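You operate a simulated robot arm through the tools that you are given. There is no shell and no other tool. Be economical: measure what you need, move in short steps, check, and stop when the job is done.

The job below is to be done with a simulated robot arm. You get a single attempt, and the scene is never put back.

JOB
Press the bush that the order plate names into the silver link.
Fine: lay the link in the nest, start the bush in its eye; slide home, one stroke, slide out; the link goes in the green tray.

It is judged by the outcome, as a careful person would: the job done as asked, and still so three seconds after it is handed in. It fails if anything else is knocked over, pushed out of place, dropped, spilled or broken.

ROBOT AND FRAMES
A 7-joint arm with a two-finger parallel gripper, fixed in place. Base frame: the origin is at the foot of the arm, x ahead of it, y to its left, z up; the work surface is at about z = 0. Lengths are in mm, angles in degrees, forces in N, time in s.
With the tool pointing down near the work surface it reaches from about 240 to 620 mm from the base axis. Its first joint turns from -66.0 to 66.0 degrees. Payload 2.6 kg.
Tool frame: the origin (TCP) lies between the finger pads and is the grasp point; the fingertips stand 30 mm ahead of it; z points along the fingers, y is the line along which they close. Largest opening 94 mm; finger width 28, thickness 10; the body of the gripper, 50 by 96 mm, starts 55 mm behind the TCP.
Orientation is that of the tool frame in the base frame, as a unit quaternion [x, y, z, w]. With the fingers straight down and closing along the base's y, the tool's x points along the base's -x, its y along +y and its z along -z.

CONTROLS
- The arm moves only by the tool arm_command. Its argument "motion" is a list of rows, each a list of 3 entries, a list of its own where there are three numbers: the shift along the base's x, y, z in mm, then the turn, a rotation vector about the base's x, y, z in degrees, then the gripper command, from -1 (fully open) to 1 (shut), values between in proportion. In form: [[[tx, ty, tz], [ax, ay, az], hand], ...]. A call has 1 to 20 rows; each row shifts and turns the commanded pose from where the row before left it. A row lasts 0.2 s, in which the tool goes at most 50 mm and 8.6 degrees; a call with a longer step from one row to the next is refused whole, and so is a gripper value outside its range. A pose out of reach is approached as far as the arm can. The call stops where the force on the tool passes 70 N (or 10 N more than at its start, if that is more) or the arm is blocked; 0.2 s more then pass. Each finger travels about 72 mm/s and halts on what it meets, pressing with about 34 N; the grip force reading is that of the motor and also rises with nothing between the fingers. The clock runs only during rows and for 0.2 s after the last one: add rows that do not move to give the fingers time. The reply holds the time, the measured pose of the TCP, the force on the tool along the base axes, the opening and the grip force, in the units named above and with some noise, with the torque about the TCP (base axes, N m) and any sound that the robot's microphone picked up.
- Cameras (640 x 400 px; columns grow to the right, rows downward): "scene" is fixed at [44.1, 433.1, 569.1]; the picture's right is [-0.72, -0.70, 0.00], its down [-0.37, 0.38, -0.85] and it looks along [0.59, -0.61, -0.53] (base axes); focal length 288 px, centre (320, 200). "wrist" rides on the gripper at [76, 14, -103] in the tool frame; the picture's right is [-0.18, 0.98, 0.00], its down [-0.75, -0.14, -0.64] and it looks along [-0.63, -0.12, 0.77] (tool axes); focal length 243 px, centre (320, 200). There is no depth. A picture from a camera that has moved, and an enlarged one, comes with that camera's place and axes in the base frame and with its lens.
- snapshot(camera): a new picture of that camera. No time passes.
- close_up(camera, box): a new picture of the part [left, top, right, bottom] of that camera's present view, enlarged. No time passes.
- job_done(): hands the job in; it is judged then, once.

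Work in short steps. Places have to be worked out from the pictures, the camera data and where the tool is seen: move nearer, look again, correct. Check each grasp and each placing, and mend what went wrong. You have 120 turns and 84 pictures in all, those below and enlarged ones among them. Open the gripper and draw the arm clear of the work before you hand the job in, unless the task says otherwise; then end with one line.

The tools are called after "Request:" as a command line: name --argument value ..., lists and objects as JSON in quotes. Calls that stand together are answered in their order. arm_command: Moves the arm, as the interface text tells. Its arguments: {"type":"object","properties":{"motion":{"type":"array"}},"required":["motion"]} The other tools are called the same way: snapshot (camera) takes a picture; close_up (camera, box) takes an enlarged picture of a part of a camera's view; job_done () hands the job in.

At the start:

```text
time_s: 0.0
eef_pos: [293.3, 36.6, 438.0]
ee_rot: [0.0, 1.0, -0.001, 0.001]
ft_force: [-0.2, -0.2, 1.1]
wrist_torque: [-0.02, -0.03, 0.02]
gripper_width: 94.0
finger_force: 0.0
```

scene: 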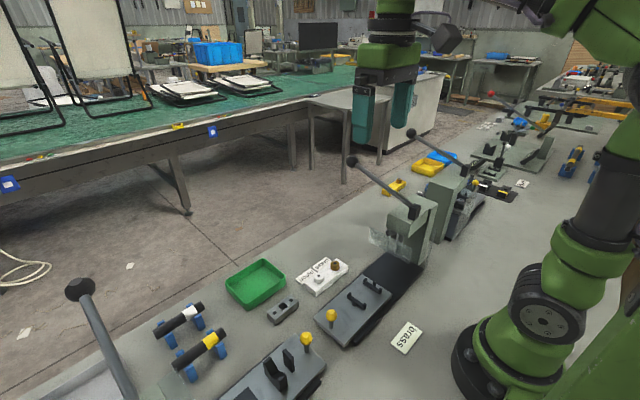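
wrist: 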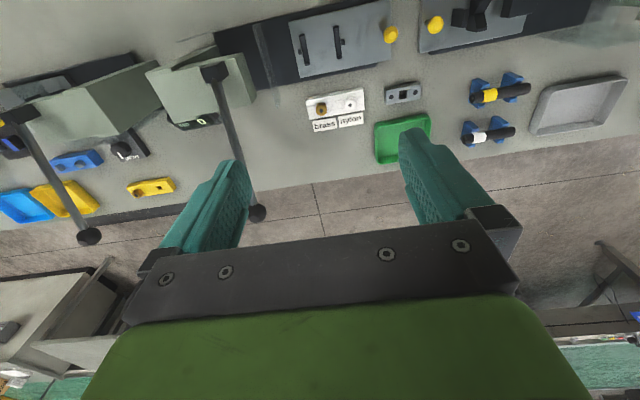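

The scene shows several presses, a link, and bushes on a labelled plate. I'll enlarge the key regions first.

Request:
close_up --camera "scene" --box '[200, 230, 440, 380]'

Request:
close_up --camera "scene" --box '[340, 140, 540, 265]'

Request:
close_up --camera "wrist" --box '[200, 0, 460, 163]'

```text
2.67 times, centred on (320, 305) of scene
camera zoom: at [44.1, 433.1, 569.1], right [-0.72, -0.7, 0.0], down [-0.37, 0.38, -0.85], along [0.59, -0.61, -0.53], focal length 769 px, centre (320, -80)
```

zoom: 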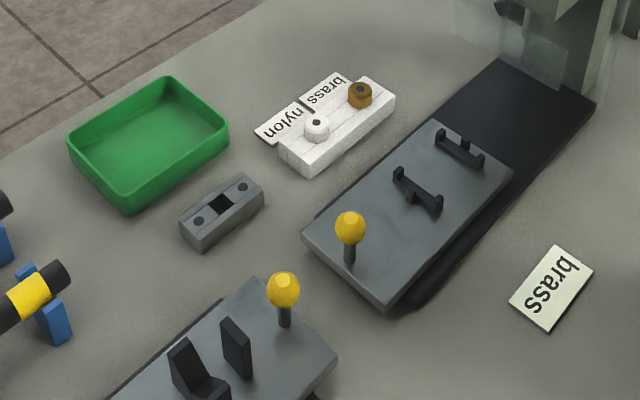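

```text
3.20 times, centred on (440, 202) of scene
camera zoom: at [44.1, 433.1, 569.1], right [-0.72, -0.7, 0.0], down [-0.37, 0.38, -0.85], along [0.59, -0.61, -0.53], focal length 923 px, centre (-64, 192)
```

zoom: 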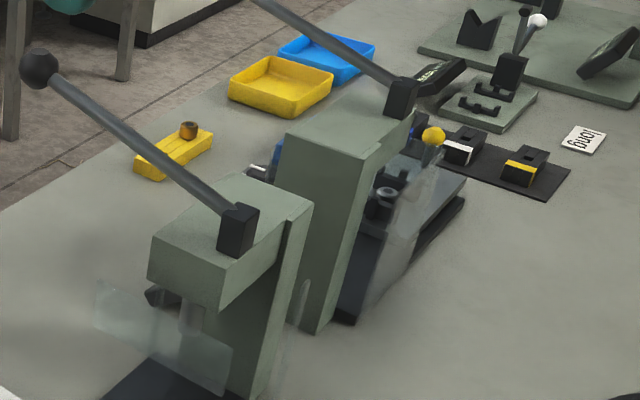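

```text
2.45 times, centred on (330, 82) of wrist
camera zoom: at [217.3, 49.9, 538.5], right [0.18, 0.98, 0.0], down [0.75, -0.14, 0.64], along [0.63, -0.12, -0.77], focal length 595 px, centre (296, 491)
```

zoom: 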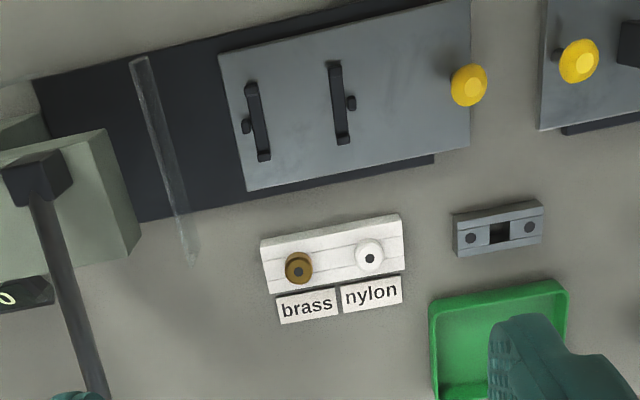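

The order plate at this press reads "brass". The brass bush is at about (391,18), the link at about (397,188), the knob at about (286,155), and the lever ball at about (430,-80,285). I'll move lower to look closer.

Request:
arm_command --motion '[[[-10, 18, -34], [0, 0, 0], -1], [[-11, 18, -35], [0, 0, 0], -1], [[-11, 18, -35], [0, 0, 0], -1], [[-11, 19, -34], [0, 0, 0], -1], [[0, 0, 0], [0, 0, 0], -1]]'

Request:
snapshot --camera "wrist"

```text
time_s: 1.2
eef_pos: [251.7, 113.4, 297.6]
ee_rot: [0.0, 1.0, 0.0, 0.0]
ft_force: [-0.6, 0.2, 0.7]
wrist_torque: [-0.02, -0.03, -0.03]
gripper_width: 93.8
finger_force: 0.0
```

```text
78 pictures are left
camera wrist: at [175.4, 126.6, 398.8], right [0.18, 0.98, 0.0], down [0.75, -0.14, 0.64], along [0.63, -0.12, -0.77], focal length 243 px, centre (320, 200)
```

wrist: 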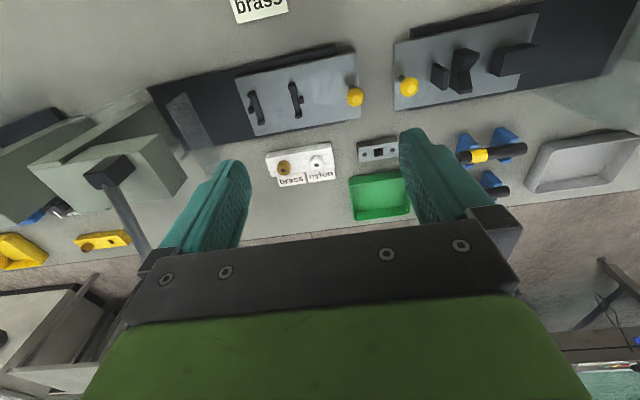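

Request:
close_up --camera "wrist" --box '[220, 40, 420, 165]'

Request:
close_up --camera "wrist" --box '[250, 130, 430, 230]'

Request:
close_up --camera "scene" --box '[310, 180, 470, 350]'

```text
3.20 times, centred on (320, 102) of wrist
camera zoom: at [175.4, 126.6, 398.8], right [0.18, 0.98, 0.0], down [0.75, -0.14, 0.64], along [0.63, -0.12, -0.77], focal length 776 px, centre (320, 512)
```

zoom: 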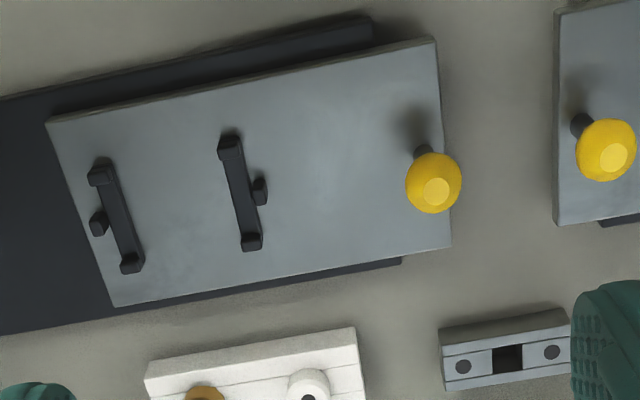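

```text
3.56 times, centred on (340, 180) of wrist
camera zoom: at [175.4, 126.6, 398.8], right [0.18, 0.98, 0.0], down [0.75, -0.14, 0.64], along [0.63, -0.12, -0.77], focal length 863 px, centre (249, 271)
```

zoom: 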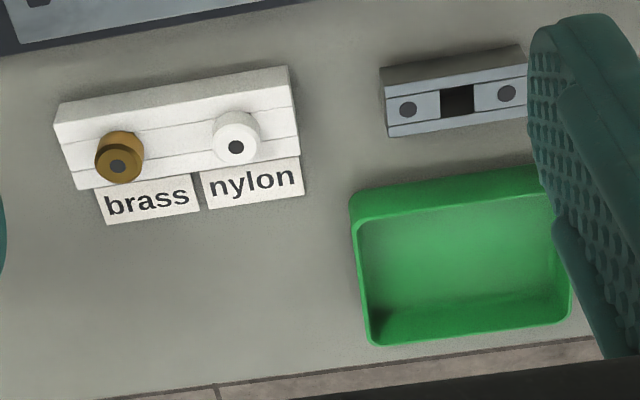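

```text
2.35 times, centred on (390, 265) of scene
camera zoom: at [44.1, 433.1, 569.1], right [-0.71, -0.7, 0.0], down [-0.37, 0.38, -0.85], along [0.59, -0.61, -0.53], focal length 679 px, centre (155, 47)
```

zoom: 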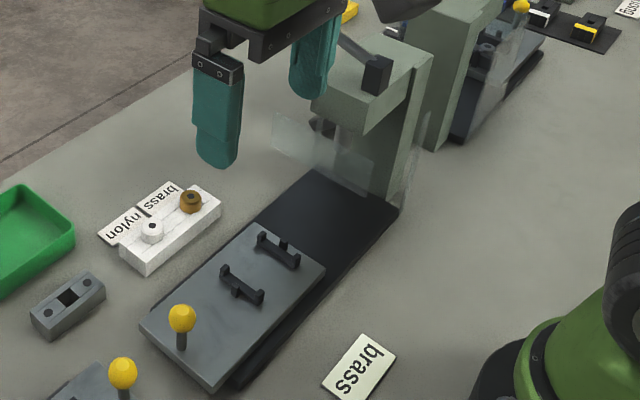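

I can see the link at about (397,188) and the nest on the slide. I'll bring the wrist camera close to the link.

Request:
arm_command --motion '[[[11, 18.6, -35], [0, 0, 0], -1], [[11, 18.6, -35], [0, 0, 0], -1], [[11, 18.6, -35], [0, 0, 0], -1], [[11, 18.6, -35], [0, 0, 0], -1], [[11, 18.6, -35], [0, 0, 0], -1], [[0, 0, 0], [0, 0, 0], -1]]'

Request:
snapshot --camera "wrist"

Request:
close_up --camera "wrist" --box '[240, 140, 400, 240]'

```text
time_s: 2.6
eef_pos: [309.0, 205.4, 121.5]
ee_rot: [0.0, 1.0, 0.0, 0.0]
ft_force: [0.2, 0.9, 0.9]
wrist_torque: [-0.01, -0.03, 0.02]
gripper_width: 94.0
finger_force: 0.1
```

```text
74 pictures are left
camera wrist: at [231.8, 217.8, 221.7], right [0.18, 0.98, 0.0], down [0.75, -0.14, 0.64], along [0.63, -0.12, -0.77], focal length 243 px, centre (320, 200)
```

wrist: 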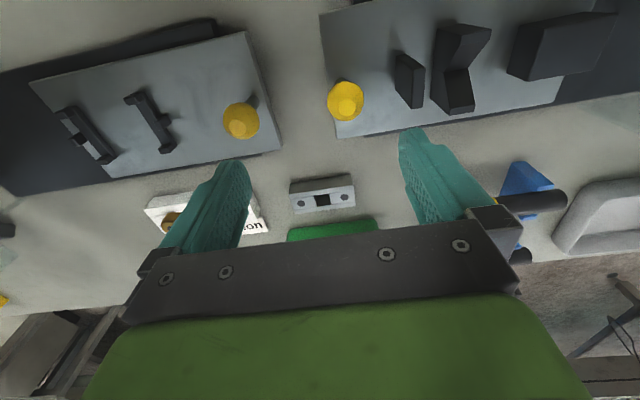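

```text
4.00 times, centred on (320, 190) of wrist
camera zoom: at [231.8, 217.8, 221.7], right [0.18, 0.98, 0.0], down [0.75, -0.14, 0.64], along [0.63, -0.12, -0.77], focal length 970 px, centre (320, 240)
```

zoom: 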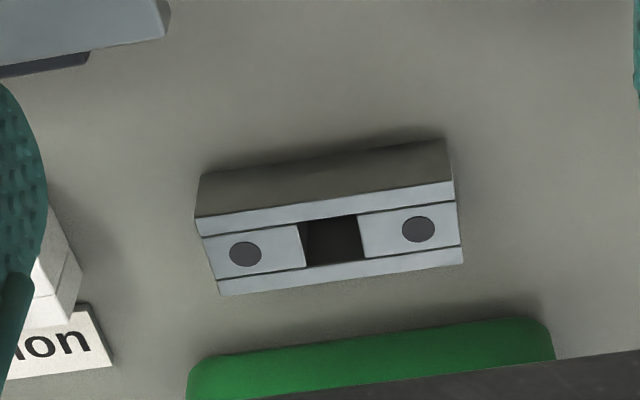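

The link is about 70 x 28 x 20 and lies along y, centred at about (398,189), with a 15 mm square eye in the middle. I'll turn the tool -90° about z so it closes along x, and look at the nest.

Request:
arm_command --motion '[[[0, 0, 20], [0, 0, -8.2], -1], [[-1, -8, 0], [0, 0, -8.2], -1], [[-1, -8, 0], [0, 0, -8.2], -1], [[-1, -8, 0], [0, 0, -8.2], -1], [[-1, -8, 0], [0, 0, -8.2], -1], [[-1, -8, 0], [0, 0, -8.2], -1], [[-1, -8, 0], [0, 0, -8.2], -1], [[-1, -9, 0], [0, 0, -8.2], -1], [[-2, -9, 0], [0, 0, -8.2], -1], [[-2, -9, 0], [0, 0, -8.2], -1], [[-2, -9, 0], [0, 0, -8], -1], [[0, 0, 0], [0, 0, 0], -1]]'

Request:
snapshot --camera "wrist"

```text
time_s: 5.2
eef_pos: [292.4, 117.3, 143.7]
ee_rot: [0.709, 0.706, 0.0, 0.0]
ft_force: [0.5, 0.4, 0.5]
wrist_torque: [0.0, -0.01, 0.01]
gripper_width: 94.3
finger_force: 0.0
```

```text
72 pictures are left
camera wrist: at [307.4, 193.2, 245.3], right [0.98, -0.19, 0.0], down [-0.14, -0.75, 0.64], along [-0.12, -0.63, -0.77], focal length 243 px, centre (320, 200)
```

wrist: 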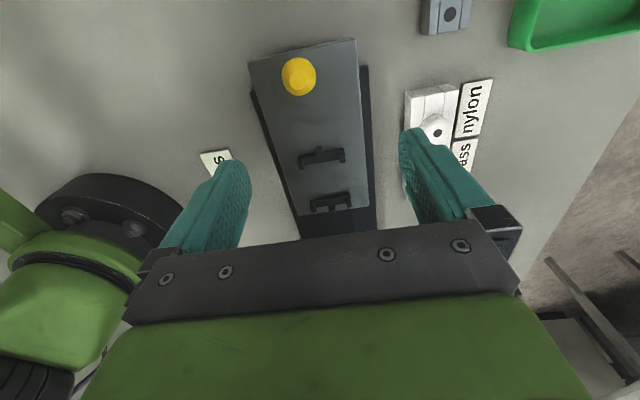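

Request:
close_up --camera "wrist" --box '[250, 130, 390, 218]'

Request:
close_up --camera "wrist" --box '[240, 30, 400, 130]'

```text
4.55 times, centred on (320, 174) of wrist
camera zoom: at [307.4, 193.2, 245.3], right [0.98, -0.19, 0.0], down [-0.14, -0.75, 0.64], along [-0.12, -0.63, -0.77], focal length 1103 px, centre (320, 318)
```

zoom: 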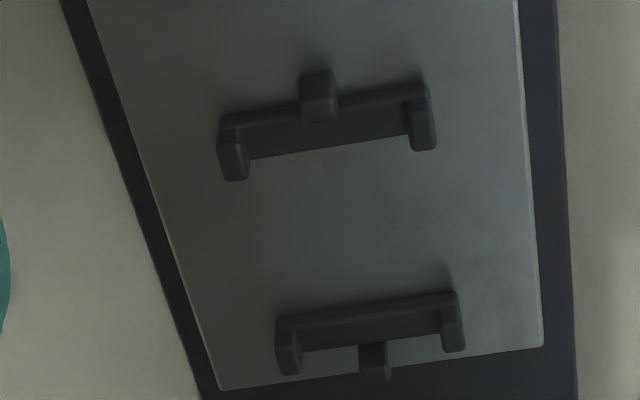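

```text
4.00 times, centred on (320, 80) of wrist
camera zoom: at [307.4, 193.2, 245.3], right [0.98, -0.19, 0.0], down [-0.14, -0.75, 0.64], along [-0.12, -0.63, -0.77], focal length 970 px, centre (320, 680)
```

zoom: 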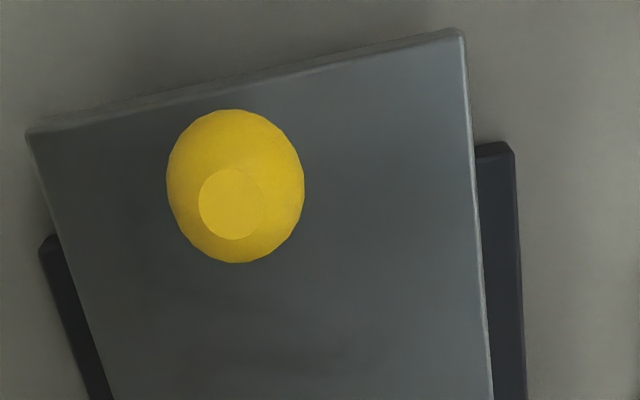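

The nest is confirmed: two saddles with side posts and end stops, centred at about (285,42), with the plate top at about z=25. I'll move above the link with the gripper partly open, so the fingers clear the tray wall at x≈455.

Request:
arm_command --motion '[[[35.2, 23.9, -8], [0, 0, 0], -0.19], [[35.2, 23.9, -8], [0, 0, 0], -0.19], [[35.2, 23.9, -8], [0, 0, 0], -0.19], [[0, 0, 0], [0, 0, 0], -0.19], [[0, 0, 0], [0, 0, 0], -0.19]]'

Request:
snapshot --camera "wrist"

Request:
snapshot --camera "scene"

```text
time_s: 6.4
eef_pos: [400.6, 188.9, 124.4]
ee_rot: [0.708, 0.706, 0.0, -0.001]
ft_force: [0.0, 0.6, -0.8]
wrist_torque: [-0.01, -0.01, 0.0]
gripper_width: 55.8
finger_force: 0.1
```

```text
69 pictures are left
camera wrist: at [414.1, 264.9, 224.7], right [0.98, -0.18, 0.0], down [-0.14, -0.75, 0.64], along [-0.12, -0.63, -0.77], focal length 243 px, centre (320, 200)
```

wrist: 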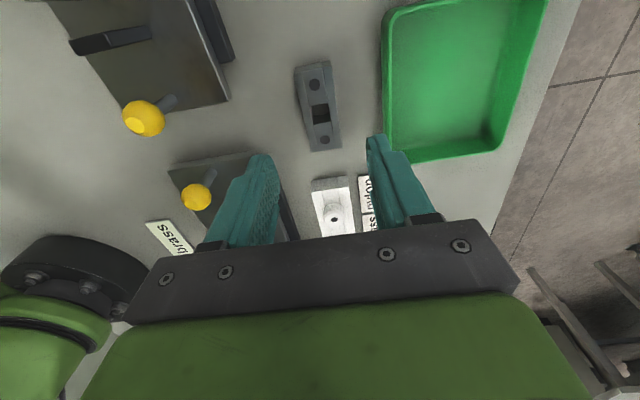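

```text
68 pictures are left
```

scene: 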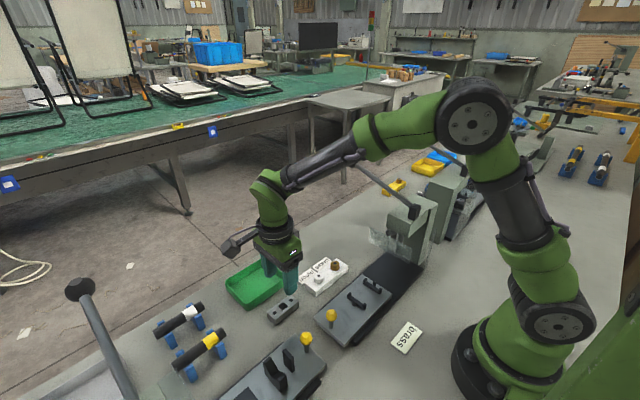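

The link's eye lines up with the first estimate, averaging to (399.5,190). I'll descend to TCP z≈34.

Request:
arm_command --motion '[[[-1.2, 1.2, -40], [0, 0, 0], -0.19], [[0, 0, -35], [0, 0, 0], -0.19], [[0, 0, -10], [0, 0, 0], -0.19], [[0, 0, -5], [0, 0, 0], -0.19], [[0, 0, 0], [0, 0, 0], -0.19]]'

Request:
snapshot --camera "wrist"

```text
time_s: 7.6
eef_pos: [396.2, 193.1, 30.4]
ee_rot: [0.707, 0.707, 0.001, 0.0]
ft_force: [0.7, -0.3, 1.4]
wrist_torque: [0.0, 0.07, 0.02]
gripper_width: 56.2
finger_force: 0.2
```

```text
67 pictures are left
camera wrist: at [410.4, 268.2, 131.4], right [0.98, -0.18, 0.0], down [-0.14, -0.75, 0.64], along [-0.12, -0.63, -0.77], focal length 243 px, centre (320, 200)
```

wrist: 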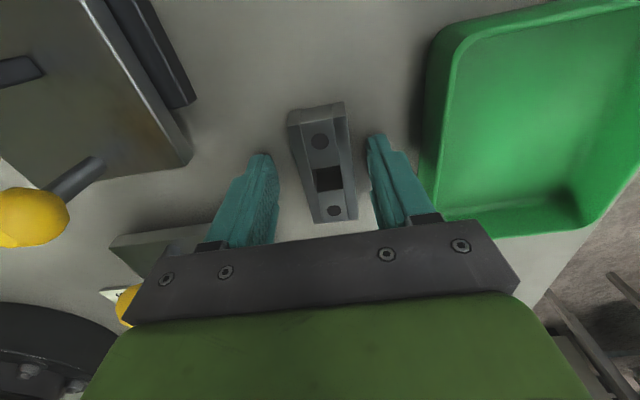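

The reading is a little lower than expected, so I'll raise slightly and shift 3 mm toward the link centre, then close gently.

Request:
arm_command --motion '[[[2.5, -1, 3], [0, 0, 0], -0.19], [[0, 0, 0], [0, 0, 0], 0.1], [[0, 0, 0], [0, 0, 0], 0.5], [[0, 0, 0], [0, 0, 0], 0.6], [[0, 0, 0], [0, 0, 0], 0.6]]'

Request:
snapshot --camera "wrist"

```text
time_s: 8.8
eef_pos: [400.2, 191.0, 33.4]
ee_rot: [0.707, 0.707, 0.0, 0.001]
ft_force: [0.7, 0.9, 0.4]
wrist_torque: [-0.04, -0.04, 0.04]
gripper_width: 29.1
finger_force: 34.3
```

```text
66 pictures are left
camera wrist: at [413.6, 267.4, 134.0], right [0.98, -0.18, 0.0], down [-0.14, -0.75, 0.64], along [-0.12, -0.63, -0.77], focal length 243 px, centre (320, 200)
```

wrist: 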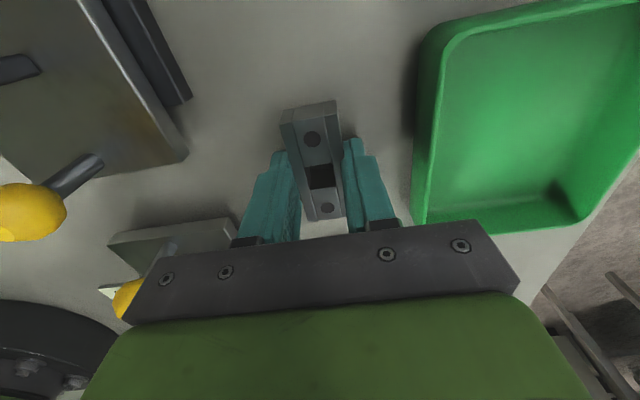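

The link is gripped with a 29 mm opening, and its eye is at the TCP. I'll lift it and carry it over the nest.

Request:
arm_command --motion '[[[0, 0, 30], [0, 0, 0], 0.7], [[0, 0, 45], [0, 0, 0], 0.7], [[0, 0, 25], [0, 0, 0], 0.7], [[-27, -35, 0], [0, 0, 0], 0.7], [[-29, -38, 0], [0, 0, 0], 0.7], [[-29, -38, 0], [0, 0, 0], 0.7], [[-29, -38, 0], [0, 0, 0], 0.7], [[0, 0, 0], [0, 0, 0], 0.7], [[0, 0, 0], [0, 0, 0], 0.7]]'

Request:
snapshot --camera "wrist"

Request:
close_up --camera "scene" --box '[310, 220, 450, 350]'

```text
time_s: 10.8
eef_pos: [289.5, 44.1, 134.0]
ee_rot: [0.707, 0.707, 0.0, 0.0]
ft_force: [0.9, -0.3, -1.4]
wrist_torque: [0.02, 0.02, -0.02]
gripper_width: 29.0
finger_force: 34.3
```

```text
65 pictures are left
camera wrist: at [303.9, 120.0, 235.3], right [0.98, -0.18, 0.0], down [-0.14, -0.75, 0.64], along [-0.12, -0.63, -0.77], focal length 243 px, centre (320, 200)
```

wrist: 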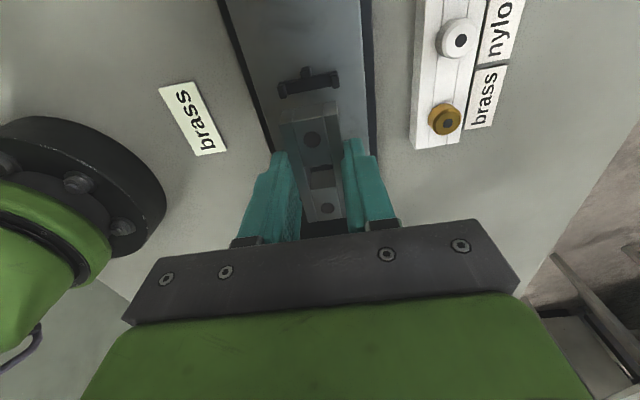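

```text
3.08 times, centred on (380, 285) of scene
camera zoom: at [44.1, 433.1, 569.1], right [-0.72, -0.7, 0.0], down [-0.37, 0.38, -0.85], along [0.59, -0.61, -0.53], focal length 888 px, centre (135, -62)
```

zoom: 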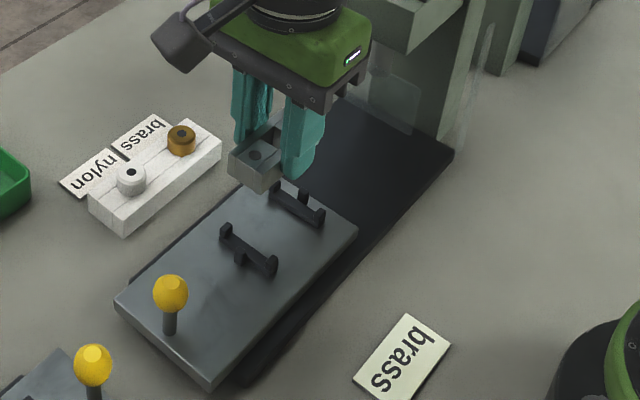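

I'll measure the nest again from here.

Request:
close_up --camera "wrist" --box '[256, 55, 384, 135]'

Request:
close_up --camera "wrist" --box '[256, 130, 384, 210]'

```text
5.00 times, centred on (320, 95) of wrist
camera zoom: at [303.9, 120.0, 235.3], right [0.98, -0.18, 0.0], down [-0.14, -0.75, 0.64], along [-0.12, -0.63, -0.77], focal length 1213 px, centre (320, 725)
```

zoom: 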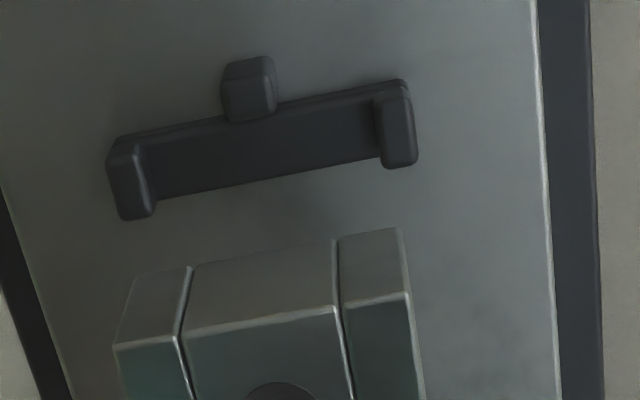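

```text
5.00 times, centred on (320, 170) of wrist
camera zoom: at [303.9, 120.0, 235.3], right [0.98, -0.18, 0.0], down [-0.14, -0.75, 0.64], along [-0.12, -0.63, -0.77], focal length 1213 px, centre (320, 350)
```

zoom: 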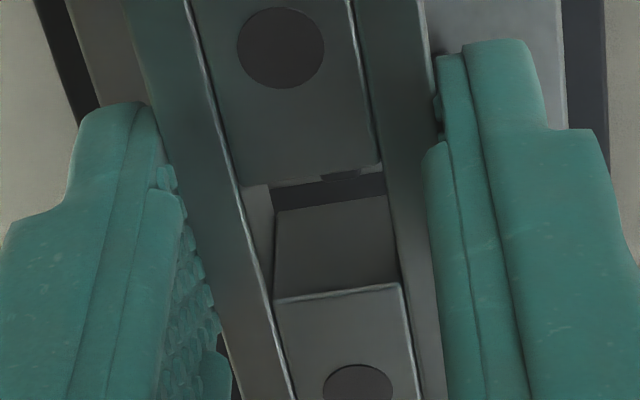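

The nest centre comes out at about (285,42) and the held link at about (290.3,42.3). I'll shift -5.4 in x, go down to just above the nest, and check.

Request:
arm_command --motion '[[[-5.4, -0.3, 0], [0, 0, 0], 0.7], [[0, 0, -30], [0, 0, 0], 0.7], [[0, 0, -20], [0, 0, 0], 0.7], [[0, 0, 0], [0, 0, 0], 0.7], [[0, 0, 0], [0, 0, 0], 0.7]]'

Request:
snapshot --camera "wrist"

Request:
close_up --camera "wrist" --box '[248, 85, 376, 165]'

Request:
close_up --camera "scene" --box '[340, 240, 420, 320]'

```text
time_s: 12.0
eef_pos: [283.3, 41.5, 81.4]
ee_rot: [0.707, 0.708, 0.0, -0.001]
ft_force: [0.1, 0.5, -0.2]
wrist_torque: [0.04, 0.03, -0.03]
gripper_width: 28.9
finger_force: 34.1
```

```text
61 pictures are left
camera wrist: at [297.4, 117.0, 184.3], right [0.98, -0.18, 0.0], down [-0.14, -0.75, 0.64], along [-0.12, -0.63, -0.77], focal length 243 px, centre (320, 200)
```

wrist: 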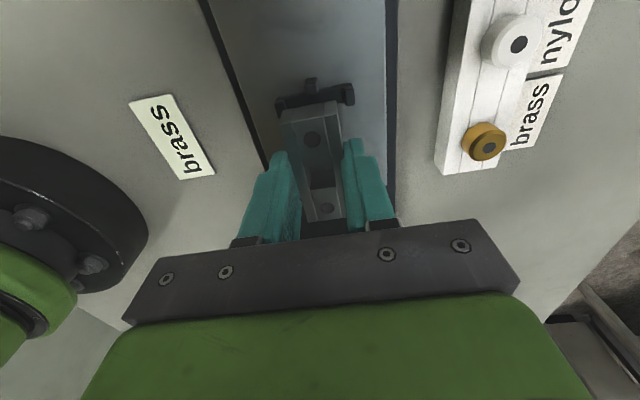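

```text
5.00 times, centred on (312, 125) of wrist
camera zoom: at [297.4, 117.0, 184.3], right [0.98, -0.18, 0.0], down [-0.14, -0.75, 0.64], along [-0.12, -0.63, -0.77], focal length 1213 px, centre (360, 575)
```

zoom: 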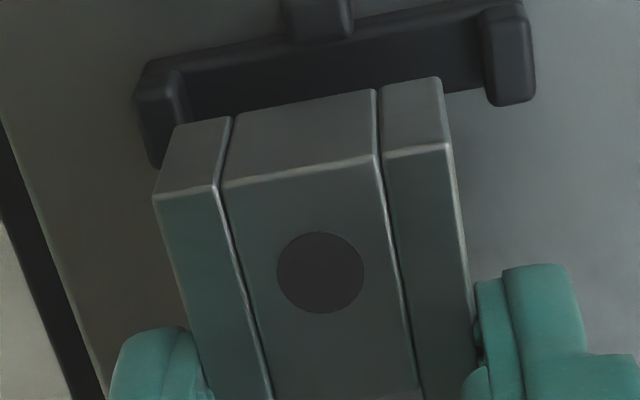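

```text
5.00 times, centred on (380, 280) of scene
camera zoom: at [44.1, 433.1, 569.1], right [-0.72, -0.7, 0.0], down [-0.37, 0.38, -0.85], along [0.59, -0.61, -0.53], focal length 1442 px, centre (20, -200)
```

zoom: 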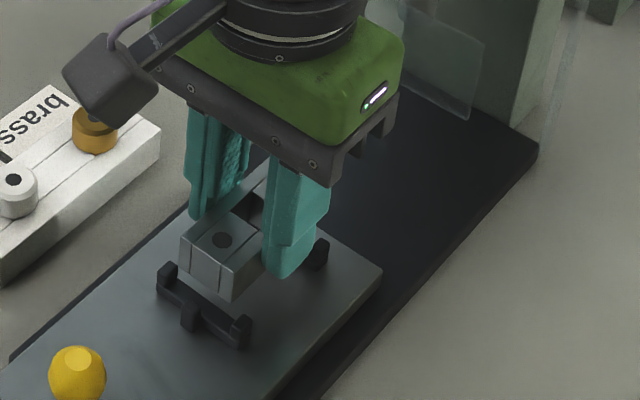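

Relative to the nest the link looks about 2 mm too far in -y and 1.5 mm too far in -x. I'll correct, let the arm settle, and look again.

Request:
arm_command --motion '[[[1.5, 2, 0], [0, 0, 0], 0.7], [[0, 0, 0], [0, 0, 0], 0.7], [[0, 0, 0], [0, 0, 0], 0.7], [[0, 0, 0], [0, 0, 0], 0.7]]'

Request:
close_up --camera "wrist" --box '[248, 85, 376, 165]'

Request:
close_up --camera "scene" --box '[350, 260, 400, 310]'

```text
time_s: 13.0
eef_pos: [284.4, 42.2, 82.5]
ee_rot: [0.707, 0.707, 0.0, 0.0]
ft_force: [0.3, -0.5, -0.2]
wrist_torque: [-0.02, 0.03, 0.01]
gripper_width: 29.1
finger_force: 34.1
```

```text
5.00 times, centred on (312, 125) of wrist
camera zoom: at [298.2, 118.9, 184.1], right [0.98, -0.18, 0.0], down [-0.14, -0.75, 0.64], along [-0.12, -0.63, -0.77], focal length 1213 px, centre (360, 575)
```

zoom: 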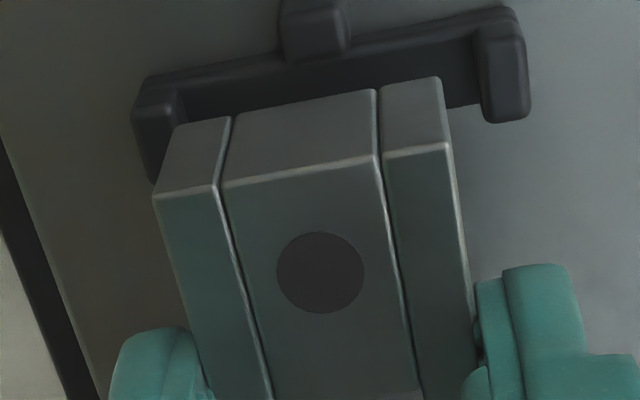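

```text
8.00 times, centred on (375, 285) of scene
camera zoom: at [44.1, 433.1, 569.1], right [-0.72, -0.7, 0.0], down [-0.37, 0.38, -0.85], along [0.59, -0.61, -0.53], focal length 2308 px, centre (-120, -480)
```

zoom: 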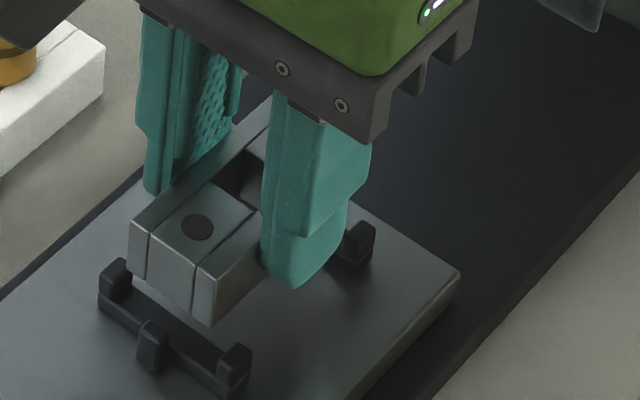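

The link end is now about 2 mm short of the stop. I'll nudge slightly and lower a few mm, watching the force.

Request:
arm_command --motion '[[[0.7, 0.6, -3], [0, 0, 0], 0.7], [[0, 0, -3], [0, 0, 0], 0.7], [[0, 0, -2], [0, 0, 0], 0.7], [[0, 0, 0], [0, 0, 0], 0.7], [[0, 0, 0], [0, 0, 0], 0.7]]'

Request:
close_up --camera "wrist" --box '[248, 85, 376, 165]'

Request:
close_up --camera "scene" --box '[350, 260, 400, 310]'

```text
time_s: 14.2
eef_pos: [283.4, 42.9, 74.0]
ee_rot: [0.707, 0.707, 0.0, 0.0]
ft_force: [0.3, -0.5, -0.3]
wrist_torque: [-0.02, 0.0, -0.03]
gripper_width: 29.1
finger_force: 34.0
```

```text
5.00 times, centred on (312, 125) of wrist
camera zoom: at [297.9, 118.7, 175.6], right [0.98, -0.18, 0.0], down [-0.14, -0.75, 0.64], along [-0.12, -0.63, -0.77], focal length 1213 px, centre (360, 575)
```

zoom: 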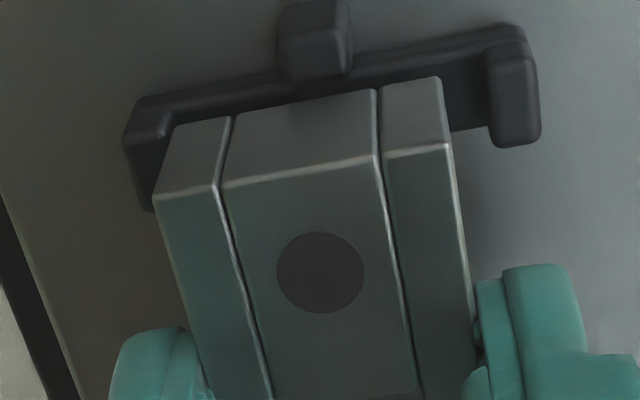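

```text
8.00 times, centred on (375, 285) of scene
camera zoom: at [44.1, 433.1, 569.1], right [-0.72, -0.7, 0.0], down [-0.37, 0.38, -0.85], along [0.59, -0.61, -0.53], focal length 2308 px, centre (-120, -480)
```

zoom: 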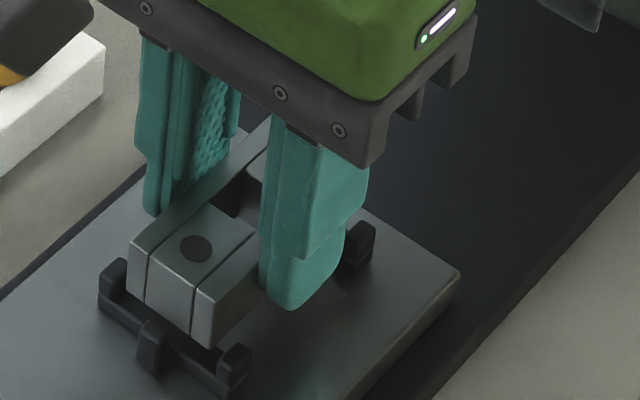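

Height and gap estimates agree that the link is roughly centred in the nest. I'll lower in small steps to seat it.

Request:
arm_command --motion '[[[0, 0, -2.5], [0, 0, 0], 0.7], [[0, 0, -2.5], [0, 0, 0], 0.7], [[0, 0, 0], [0, 0, 0], 0.7]]'

Request:
close_up --camera "wrist" --box '[248, 85, 376, 165]'

```text
time_s: 15.0
eef_pos: [282.1, 43.9, 69.3]
ee_rot: [0.707, 0.707, 0.0, 0.0]
ft_force: [0.7, -1.0, -0.5]
wrist_torque: [0.01, 0.03, 0.02]
gripper_width: 29.2
finger_force: 34.2
```

```text
5.00 times, centred on (312, 125) of wrist
camera zoom: at [297.7, 118.5, 170.3], right [0.98, -0.18, 0.0], down [-0.14, -0.75, 0.64], along [-0.12, -0.63, -0.77], focal length 1213 px, centre (360, 575)
```

zoom: 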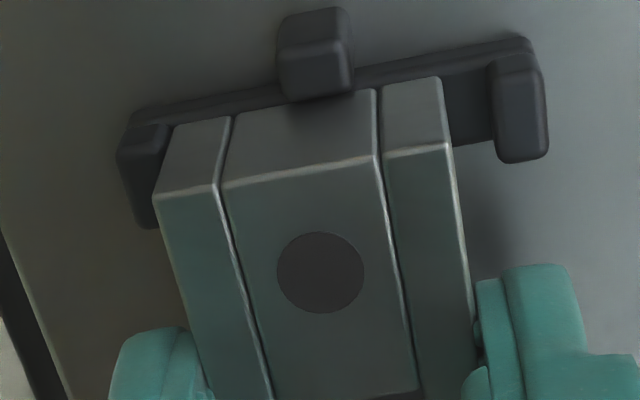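

The link is close to the left (-x) post with 5 mm free on the right. I'll shift +2.8 in x and lower further.

Request:
arm_command --motion '[[[2.8, 0, 0], [0, 0, 0], 0.7], [[0, 0, 0], [0, 0, 0], 0.7], [[0, 0, -2], [0, 0, 0], 0.7], [[0, 0, -2], [0, 0, 0], 0.7], [[0, 0, 0], [0, 0, 0], 0.7]]'

Request:
close_up --camera "wrist" --box '[248, 85, 376, 165]'

```text
time_s: 16.2
eef_pos: [285.7, 43.5, 65.3]
ee_rot: [0.707, 0.707, 0.0, 0.001]
ft_force: [0.6, -1.5, -0.2]
wrist_torque: [-0.02, 0.0, -0.02]
gripper_width: 29.1
finger_force: 33.7
```

```text
5.00 times, centred on (312, 125) of wrist
camera zoom: at [300.0, 118.7, 167.2], right [0.98, -0.18, 0.0], down [-0.14, -0.75, 0.64], along [-0.12, -0.63, -0.77], focal length 1213 px, centre (360, 575)
```

zoom: 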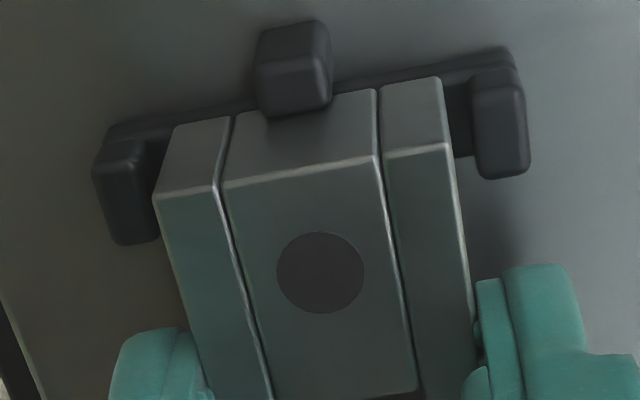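

The link end is now inside the stops without contact. I'll continue down until it touches.

Request:
arm_command --motion '[[[0, 0, -1.5], [0, 0, 0], 0.7], [[0, 0, -1.5], [0, 0, 0], 0.7], [[0, 0, 0], [0, 0, 0], 0.7]]'

Request:
close_up --camera "wrist" --box '[248, 85, 376, 165]'

Request:
close_up --camera "scene" --box '[350, 260, 400, 310]'

```text
time_s: 17.0
eef_pos: [284.2, 42.1, 64.3]
ee_rot: [0.707, 0.708, 0.001, 0.0]
ft_force: [-7.7, -4.5, 29.4]
wrist_torque: [-0.07, 0.23, 0.01]
gripper_width: 29.2
finger_force: 34.5
```

```text
5.00 times, centred on (312, 125) of wrist
camera zoom: at [299.4, 118.6, 164.8], right [0.98, -0.18, 0.0], down [-0.14, -0.75, 0.64], along [-0.12, -0.63, -0.77], focal length 1213 px, centre (360, 575)
```

zoom: 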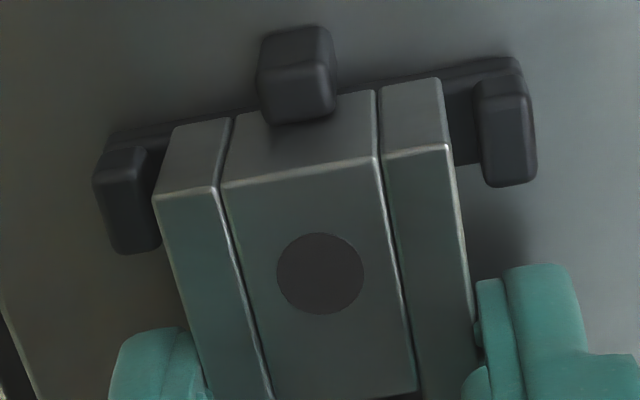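

```text
8.00 times, centred on (375, 285) of scene
camera zoom: at [44.0, 433.1, 569.1], right [-0.72, -0.7, 0.0], down [-0.37, 0.38, -0.85], along [0.59, -0.61, -0.53], focal length 2308 px, centre (-120, -480)
```

zoom: 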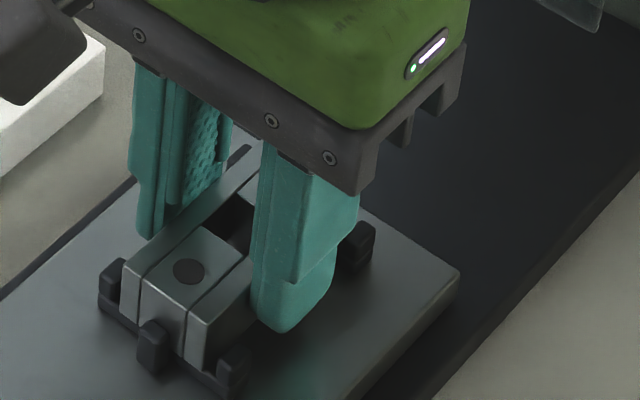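

Contact came at link bottom z≈31, which matches the saddle height. I'll ease off 0.5 mm, release, lift away and inspect.

Request:
arm_command --motion '[[[0, 0, 0.7], [0, 0, 0], 0.7], [[0, 0, 0], [0, 0, 0], 0.2], [[0, 0, 0], [0, 0, 0], -0.1], [[0, 0, 0], [0, 0, 0], -0.2], [[0, 0, 20], [0, 0, 0], -0.2], [[0, 0, 40], [0, 0, 0], -0.2], [[0, 40, 10], [0, 0, 0], -0.2], [[0, 0, 0], [0, 0, 0], -0.2], [[0, 0, 0], [0, 0, 0], -0.2]]'

Request:
snapshot --camera "wrist"

Request:
close_up --camera "scene" --box '[335, 250, 415, 320]'

```text
time_s: 19.0
eef_pos: [285.0, 84.7, 136.3]
ee_rot: [0.707, 0.708, 0.0, 0.0]
ft_force: [-0.3, 0.3, -0.7]
wrist_torque: [0.03, -0.02, 0.0]
gripper_width: 56.3
finger_force: 0.0
```

```text
50 pictures are left
camera wrist: at [299.9, 160.1, 238.3], right [0.98, -0.18, 0.0], down [-0.14, -0.75, 0.64], along [-0.12, -0.63, -0.77], focal length 243 px, centre (320, 200)
```

wrist: 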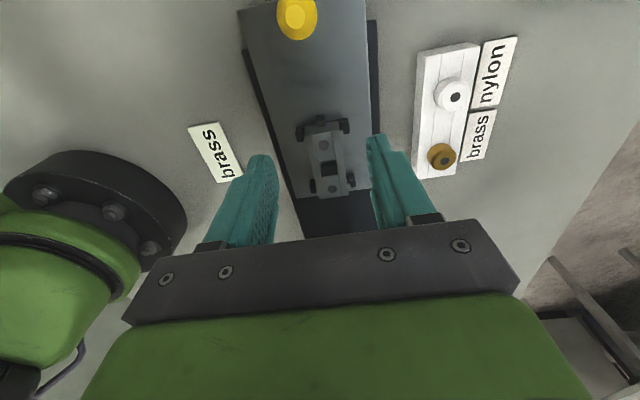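

```text
5.71 times, centred on (375, 285) of scene
camera zoom: at [44.1, 433.1, 569.1], right [-0.72, -0.7, 0.0], down [-0.37, 0.38, -0.85], along [0.59, -0.61, -0.53], focal length 1649 px, centre (6, -286)
```

zoom: 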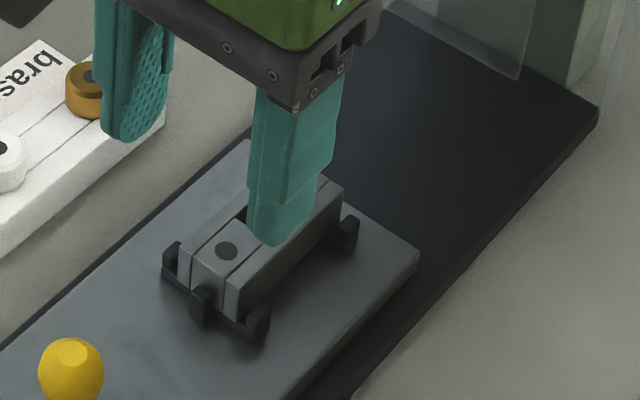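

Request:
close_up --camera "wrist" --box '[280, 110, 376, 210]'

Request:
close_up --camera "wrist" --box '[410, 60, 490, 190]'

```text
4.00 times, centred on (328, 160) of wrist
camera zoom: at [299.9, 160.1, 238.3], right [0.98, -0.18, 0.0], down [-0.14, -0.75, 0.64], along [-0.12, -0.63, -0.77], focal length 970 px, centre (288, 360)
```

zoom: 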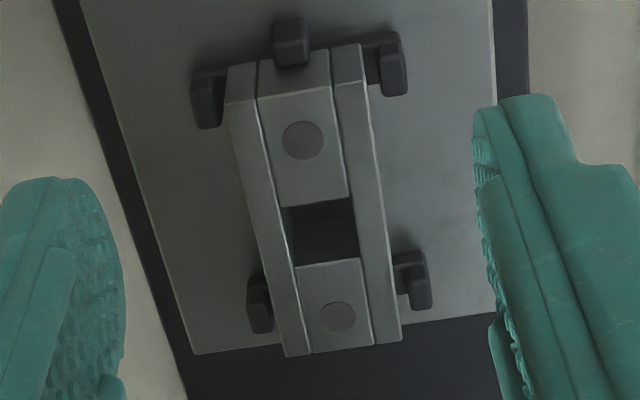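

```text
3.08 times, centred on (450, 125) of wrist
camera zoom: at [299.9, 160.1, 238.3], right [0.98, -0.18, 0.0], down [-0.14, -0.75, 0.64], along [-0.12, -0.63, -0.77], focal length 746 px, centre (-80, 431)
```

zoom: 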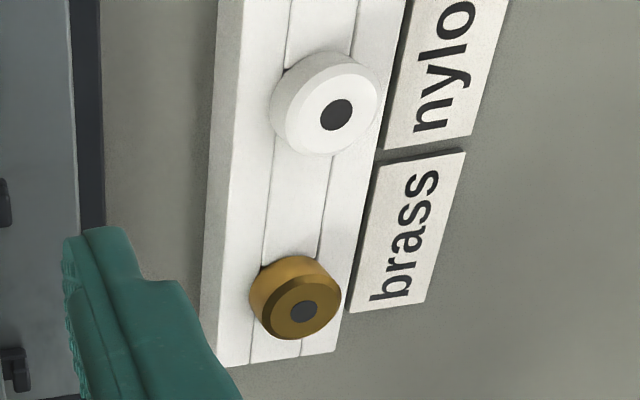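

The link is well seated with its eye at about (285,42.5). Now I'll check the bush geometry from the scene camera.

Request:
close_up --camera "scene" --box '[300, 250, 360, 300]'

Request:
close_up --camera "scene" --box '[370, 160, 470, 250]'

```text
8.00 times, centred on (330, 275) of scene
camera zoom: at [44.1, 433.1, 569.1], right [-0.72, -0.7, 0.0], down [-0.37, 0.38, -0.85], along [0.59, -0.61, -0.53], focal length 2308 px, centre (240, -400)
```

zoom: 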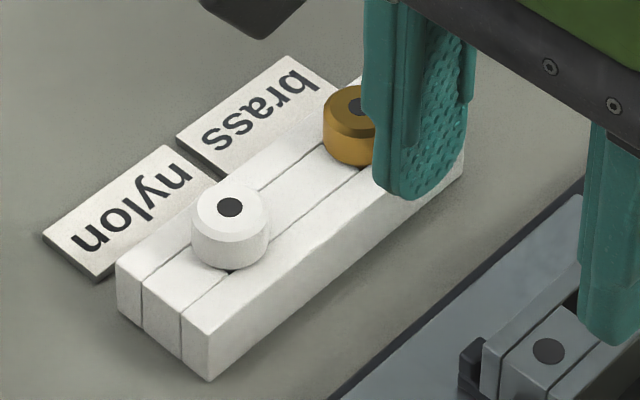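

```text
4.44 times, centred on (420, 205) of scene
camera zoom: at [44.1, 433.1, 569.1], right [-0.72, -0.7, 0.0], down [-0.37, 0.38, -0.85], along [0.59, -0.61, -0.53], focal length 1282 px, centre (-124, 178)
```

zoom: 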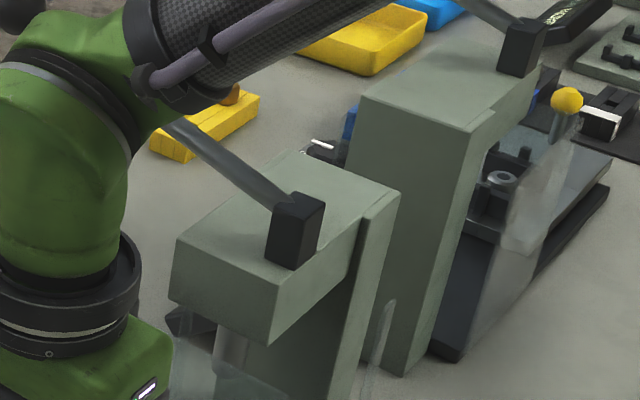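

Triangulating, the brass bush top is at about (396,17.5,31), with a head about 23 mm across sitting on the holder. I'll move above it.

Request:
arm_command --motion '[[[37, -22, 0], [0, 0, 0], -0.2], [[37, -22, 0], [0, 0, 0], -0.2], [[37, -23, -26], [0, 0, 0], -0.2], [[0, 0, 0], [0, 0, 0], -0.2], [[0, 0, 0], [0, 0, 0], -0.2]]'

Request:
snapshot --camera "wrist"

Request:
close_up --camera "wrist" --box '[256, 110, 384, 190]'

Request:
snapshot --camera "scene"

```text
refused: row 3 steps farther than a row can; nothing moved
```

```text
44 pictures are left
camera wrist: at [299.9, 160.1, 238.3], right [0.98, -0.18, 0.0], down [-0.14, -0.75, 0.64], along [-0.12, -0.63, -0.77], focal length 243 px, centre (320, 200)
```

wrist: 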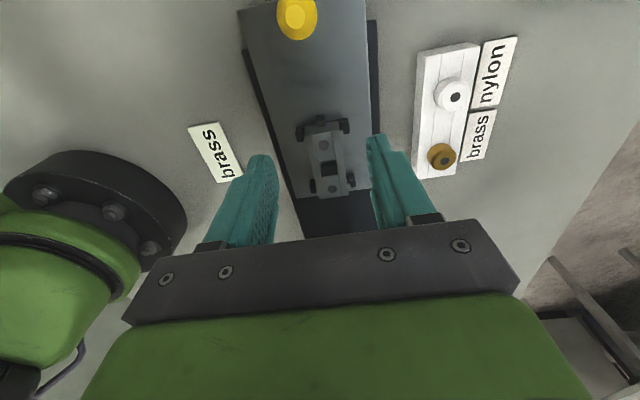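

```text
5.00 times, centred on (320, 150) of wrist
camera zoom: at [299.9, 160.1, 238.3], right [0.98, -0.18, 0.0], down [-0.14, -0.75, 0.64], along [-0.12, -0.63, -0.77], focal length 1213 px, centre (320, 450)
```

zoom: 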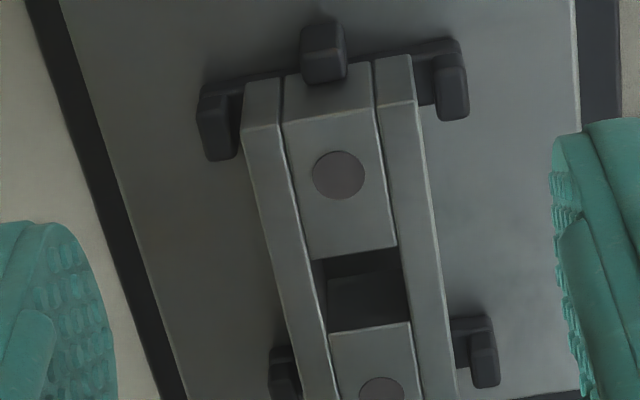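

```text
42 pictures are left
```

scene: 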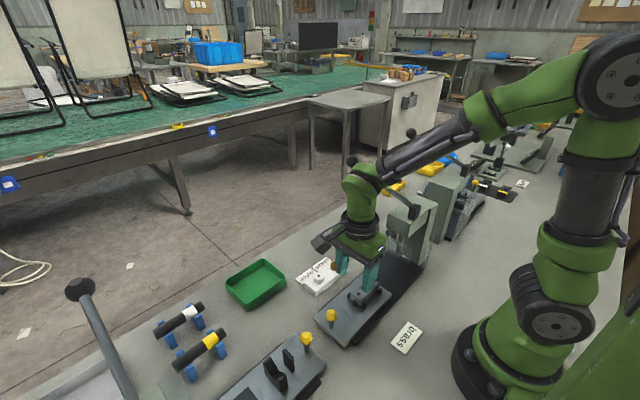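

That call was refused because the third row's step was too long, so I'll split it.

Request:
arm_command --motion '[[[36, -22, 0], [0, 0, 0], -0.2], [[37, -22, 0], [0, 0, 0], -0.2], [[37, -22, 0], [0, 0, 0], -0.2], [[0, 0, -26], [0, 0, 0], -0.2], [[0, 0, 0], [0, 0, 0], -0.2], [[0, 0, 0], [0, 0, 0], -0.2]]'

Request:
snapshot --camera "wrist"

```text
time_s: 20.4
eef_pos: [393.5, 18.6, 107.0]
ee_rot: [0.707, 0.707, -0.001, 0.0]
ft_force: [0.1, -0.5, 0.3]
wrist_torque: [-0.03, 0.0, 0.0]
gripper_width: 56.3
finger_force: 0.0
```

```text
41 pictures are left
camera wrist: at [408.1, 94.1, 208.5], right [0.98, -0.18, 0.0], down [-0.14, -0.75, 0.64], along [-0.12, -0.63, -0.77], focal length 243 px, centre (320, 200)
```

wrist: 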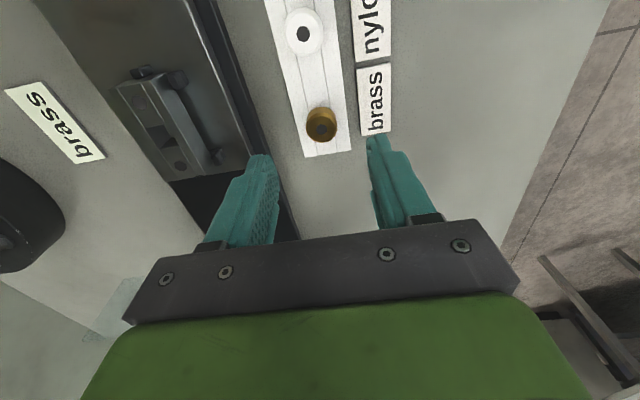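

The bush sits at about (394,20), almost directly under the TCP. I'll descend to z≈54 and check.

Request:
arm_command --motion '[[[0.5, 1.5, -30], [0, 0, 0], -0.2], [[0, 0, -20], [0, 0, 0], -0.2], [[0, 0, -3], [0, 0, 0], -0.2], [[0, 0, 0], [0, 0, 0], -0.2], [[0, 0, 0], [0, 0, 0], -0.2]]'

Request:
close_up --camera "wrist" --box '[240, 110, 400, 210]'

Request:
close_up --camera "scene" --box '[300, 240, 370, 300]'

```text
time_s: 21.6
eef_pos: [394.6, 19.2, 53.3]
ee_rot: [0.707, 0.707, 0.0, 0.0]
ft_force: [-0.2, 0.1, -0.7]
wrist_torque: [0.03, 0.01, 0.02]
gripper_width: 56.1
finger_force: 0.0
```

```text
4.00 times, centred on (320, 160) of wrist
camera zoom: at [409.2, 95.1, 154.7], right [0.98, -0.18, 0.0], down [-0.14, -0.75, 0.64], along [-0.12, -0.63, -0.77], focal length 970 px, centre (320, 360)
```

zoom: 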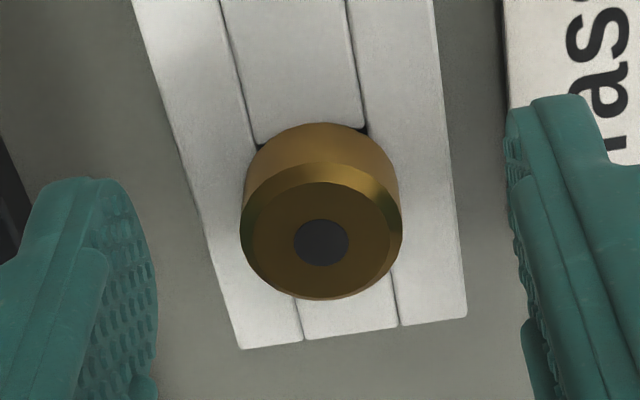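

```text
6.67 times, centred on (335, 270) of scene
camera zoom: at [44.1, 433.1, 569.1], right [-0.72, -0.7, 0.0], down [-0.37, 0.38, -0.85], along [0.59, -0.61, -0.53], focal length 1923 px, centre (220, -267)
```

zoom: 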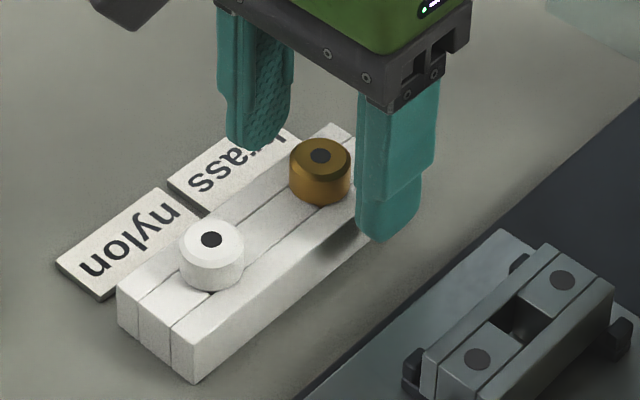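

The brass bush is centred between the fingers, and the tips are at z≈23. I'll go 3.5 mm lower and close gently.

Request:
arm_command --motion '[[[0, -0.5, -2], [0, 0, 0], -0.2], [[0, 0, -1.5], [0, 0, 0], 0.1], [[0, 0, 0], [0, 0, 0], 0.4], [[0, 0, 0], [0, 0, 0], 0.6], [[0, 0, 0], [0, 0, 0], 0.7], [[0, 0, 0], [0, 0, 0], 0.7]]'

Request:
close_up --camera "wrist" --box '[240, 110, 400, 210]'

```text
time_s: 23.0
eef_pos: [395.3, 18.9, 51.0]
ee_rot: [0.707, 0.707, 0.0, 0.0]
ft_force: [0.1, -2.3, 2.3]
wrist_torque: [-0.11, 0.06, 0.16]
gripper_width: 41.2
finger_force: 45.1
```

```text
4.00 times, centred on (320, 160) of wrist
camera zoom: at [409.5, 94.9, 152.3], right [0.98, -0.18, 0.0], down [-0.14, -0.75, 0.64], along [-0.12, -0.63, -0.77], focal length 970 px, centre (320, 360)
```

zoom: 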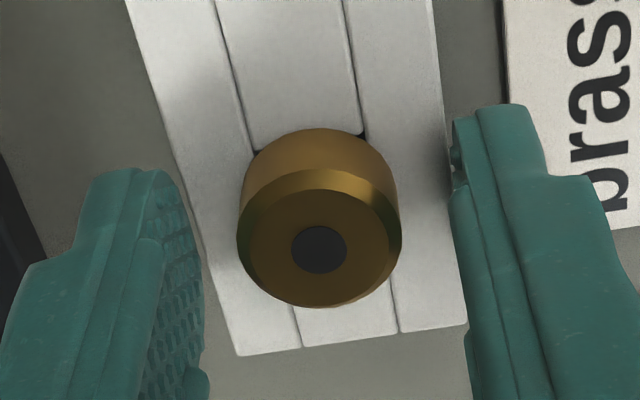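

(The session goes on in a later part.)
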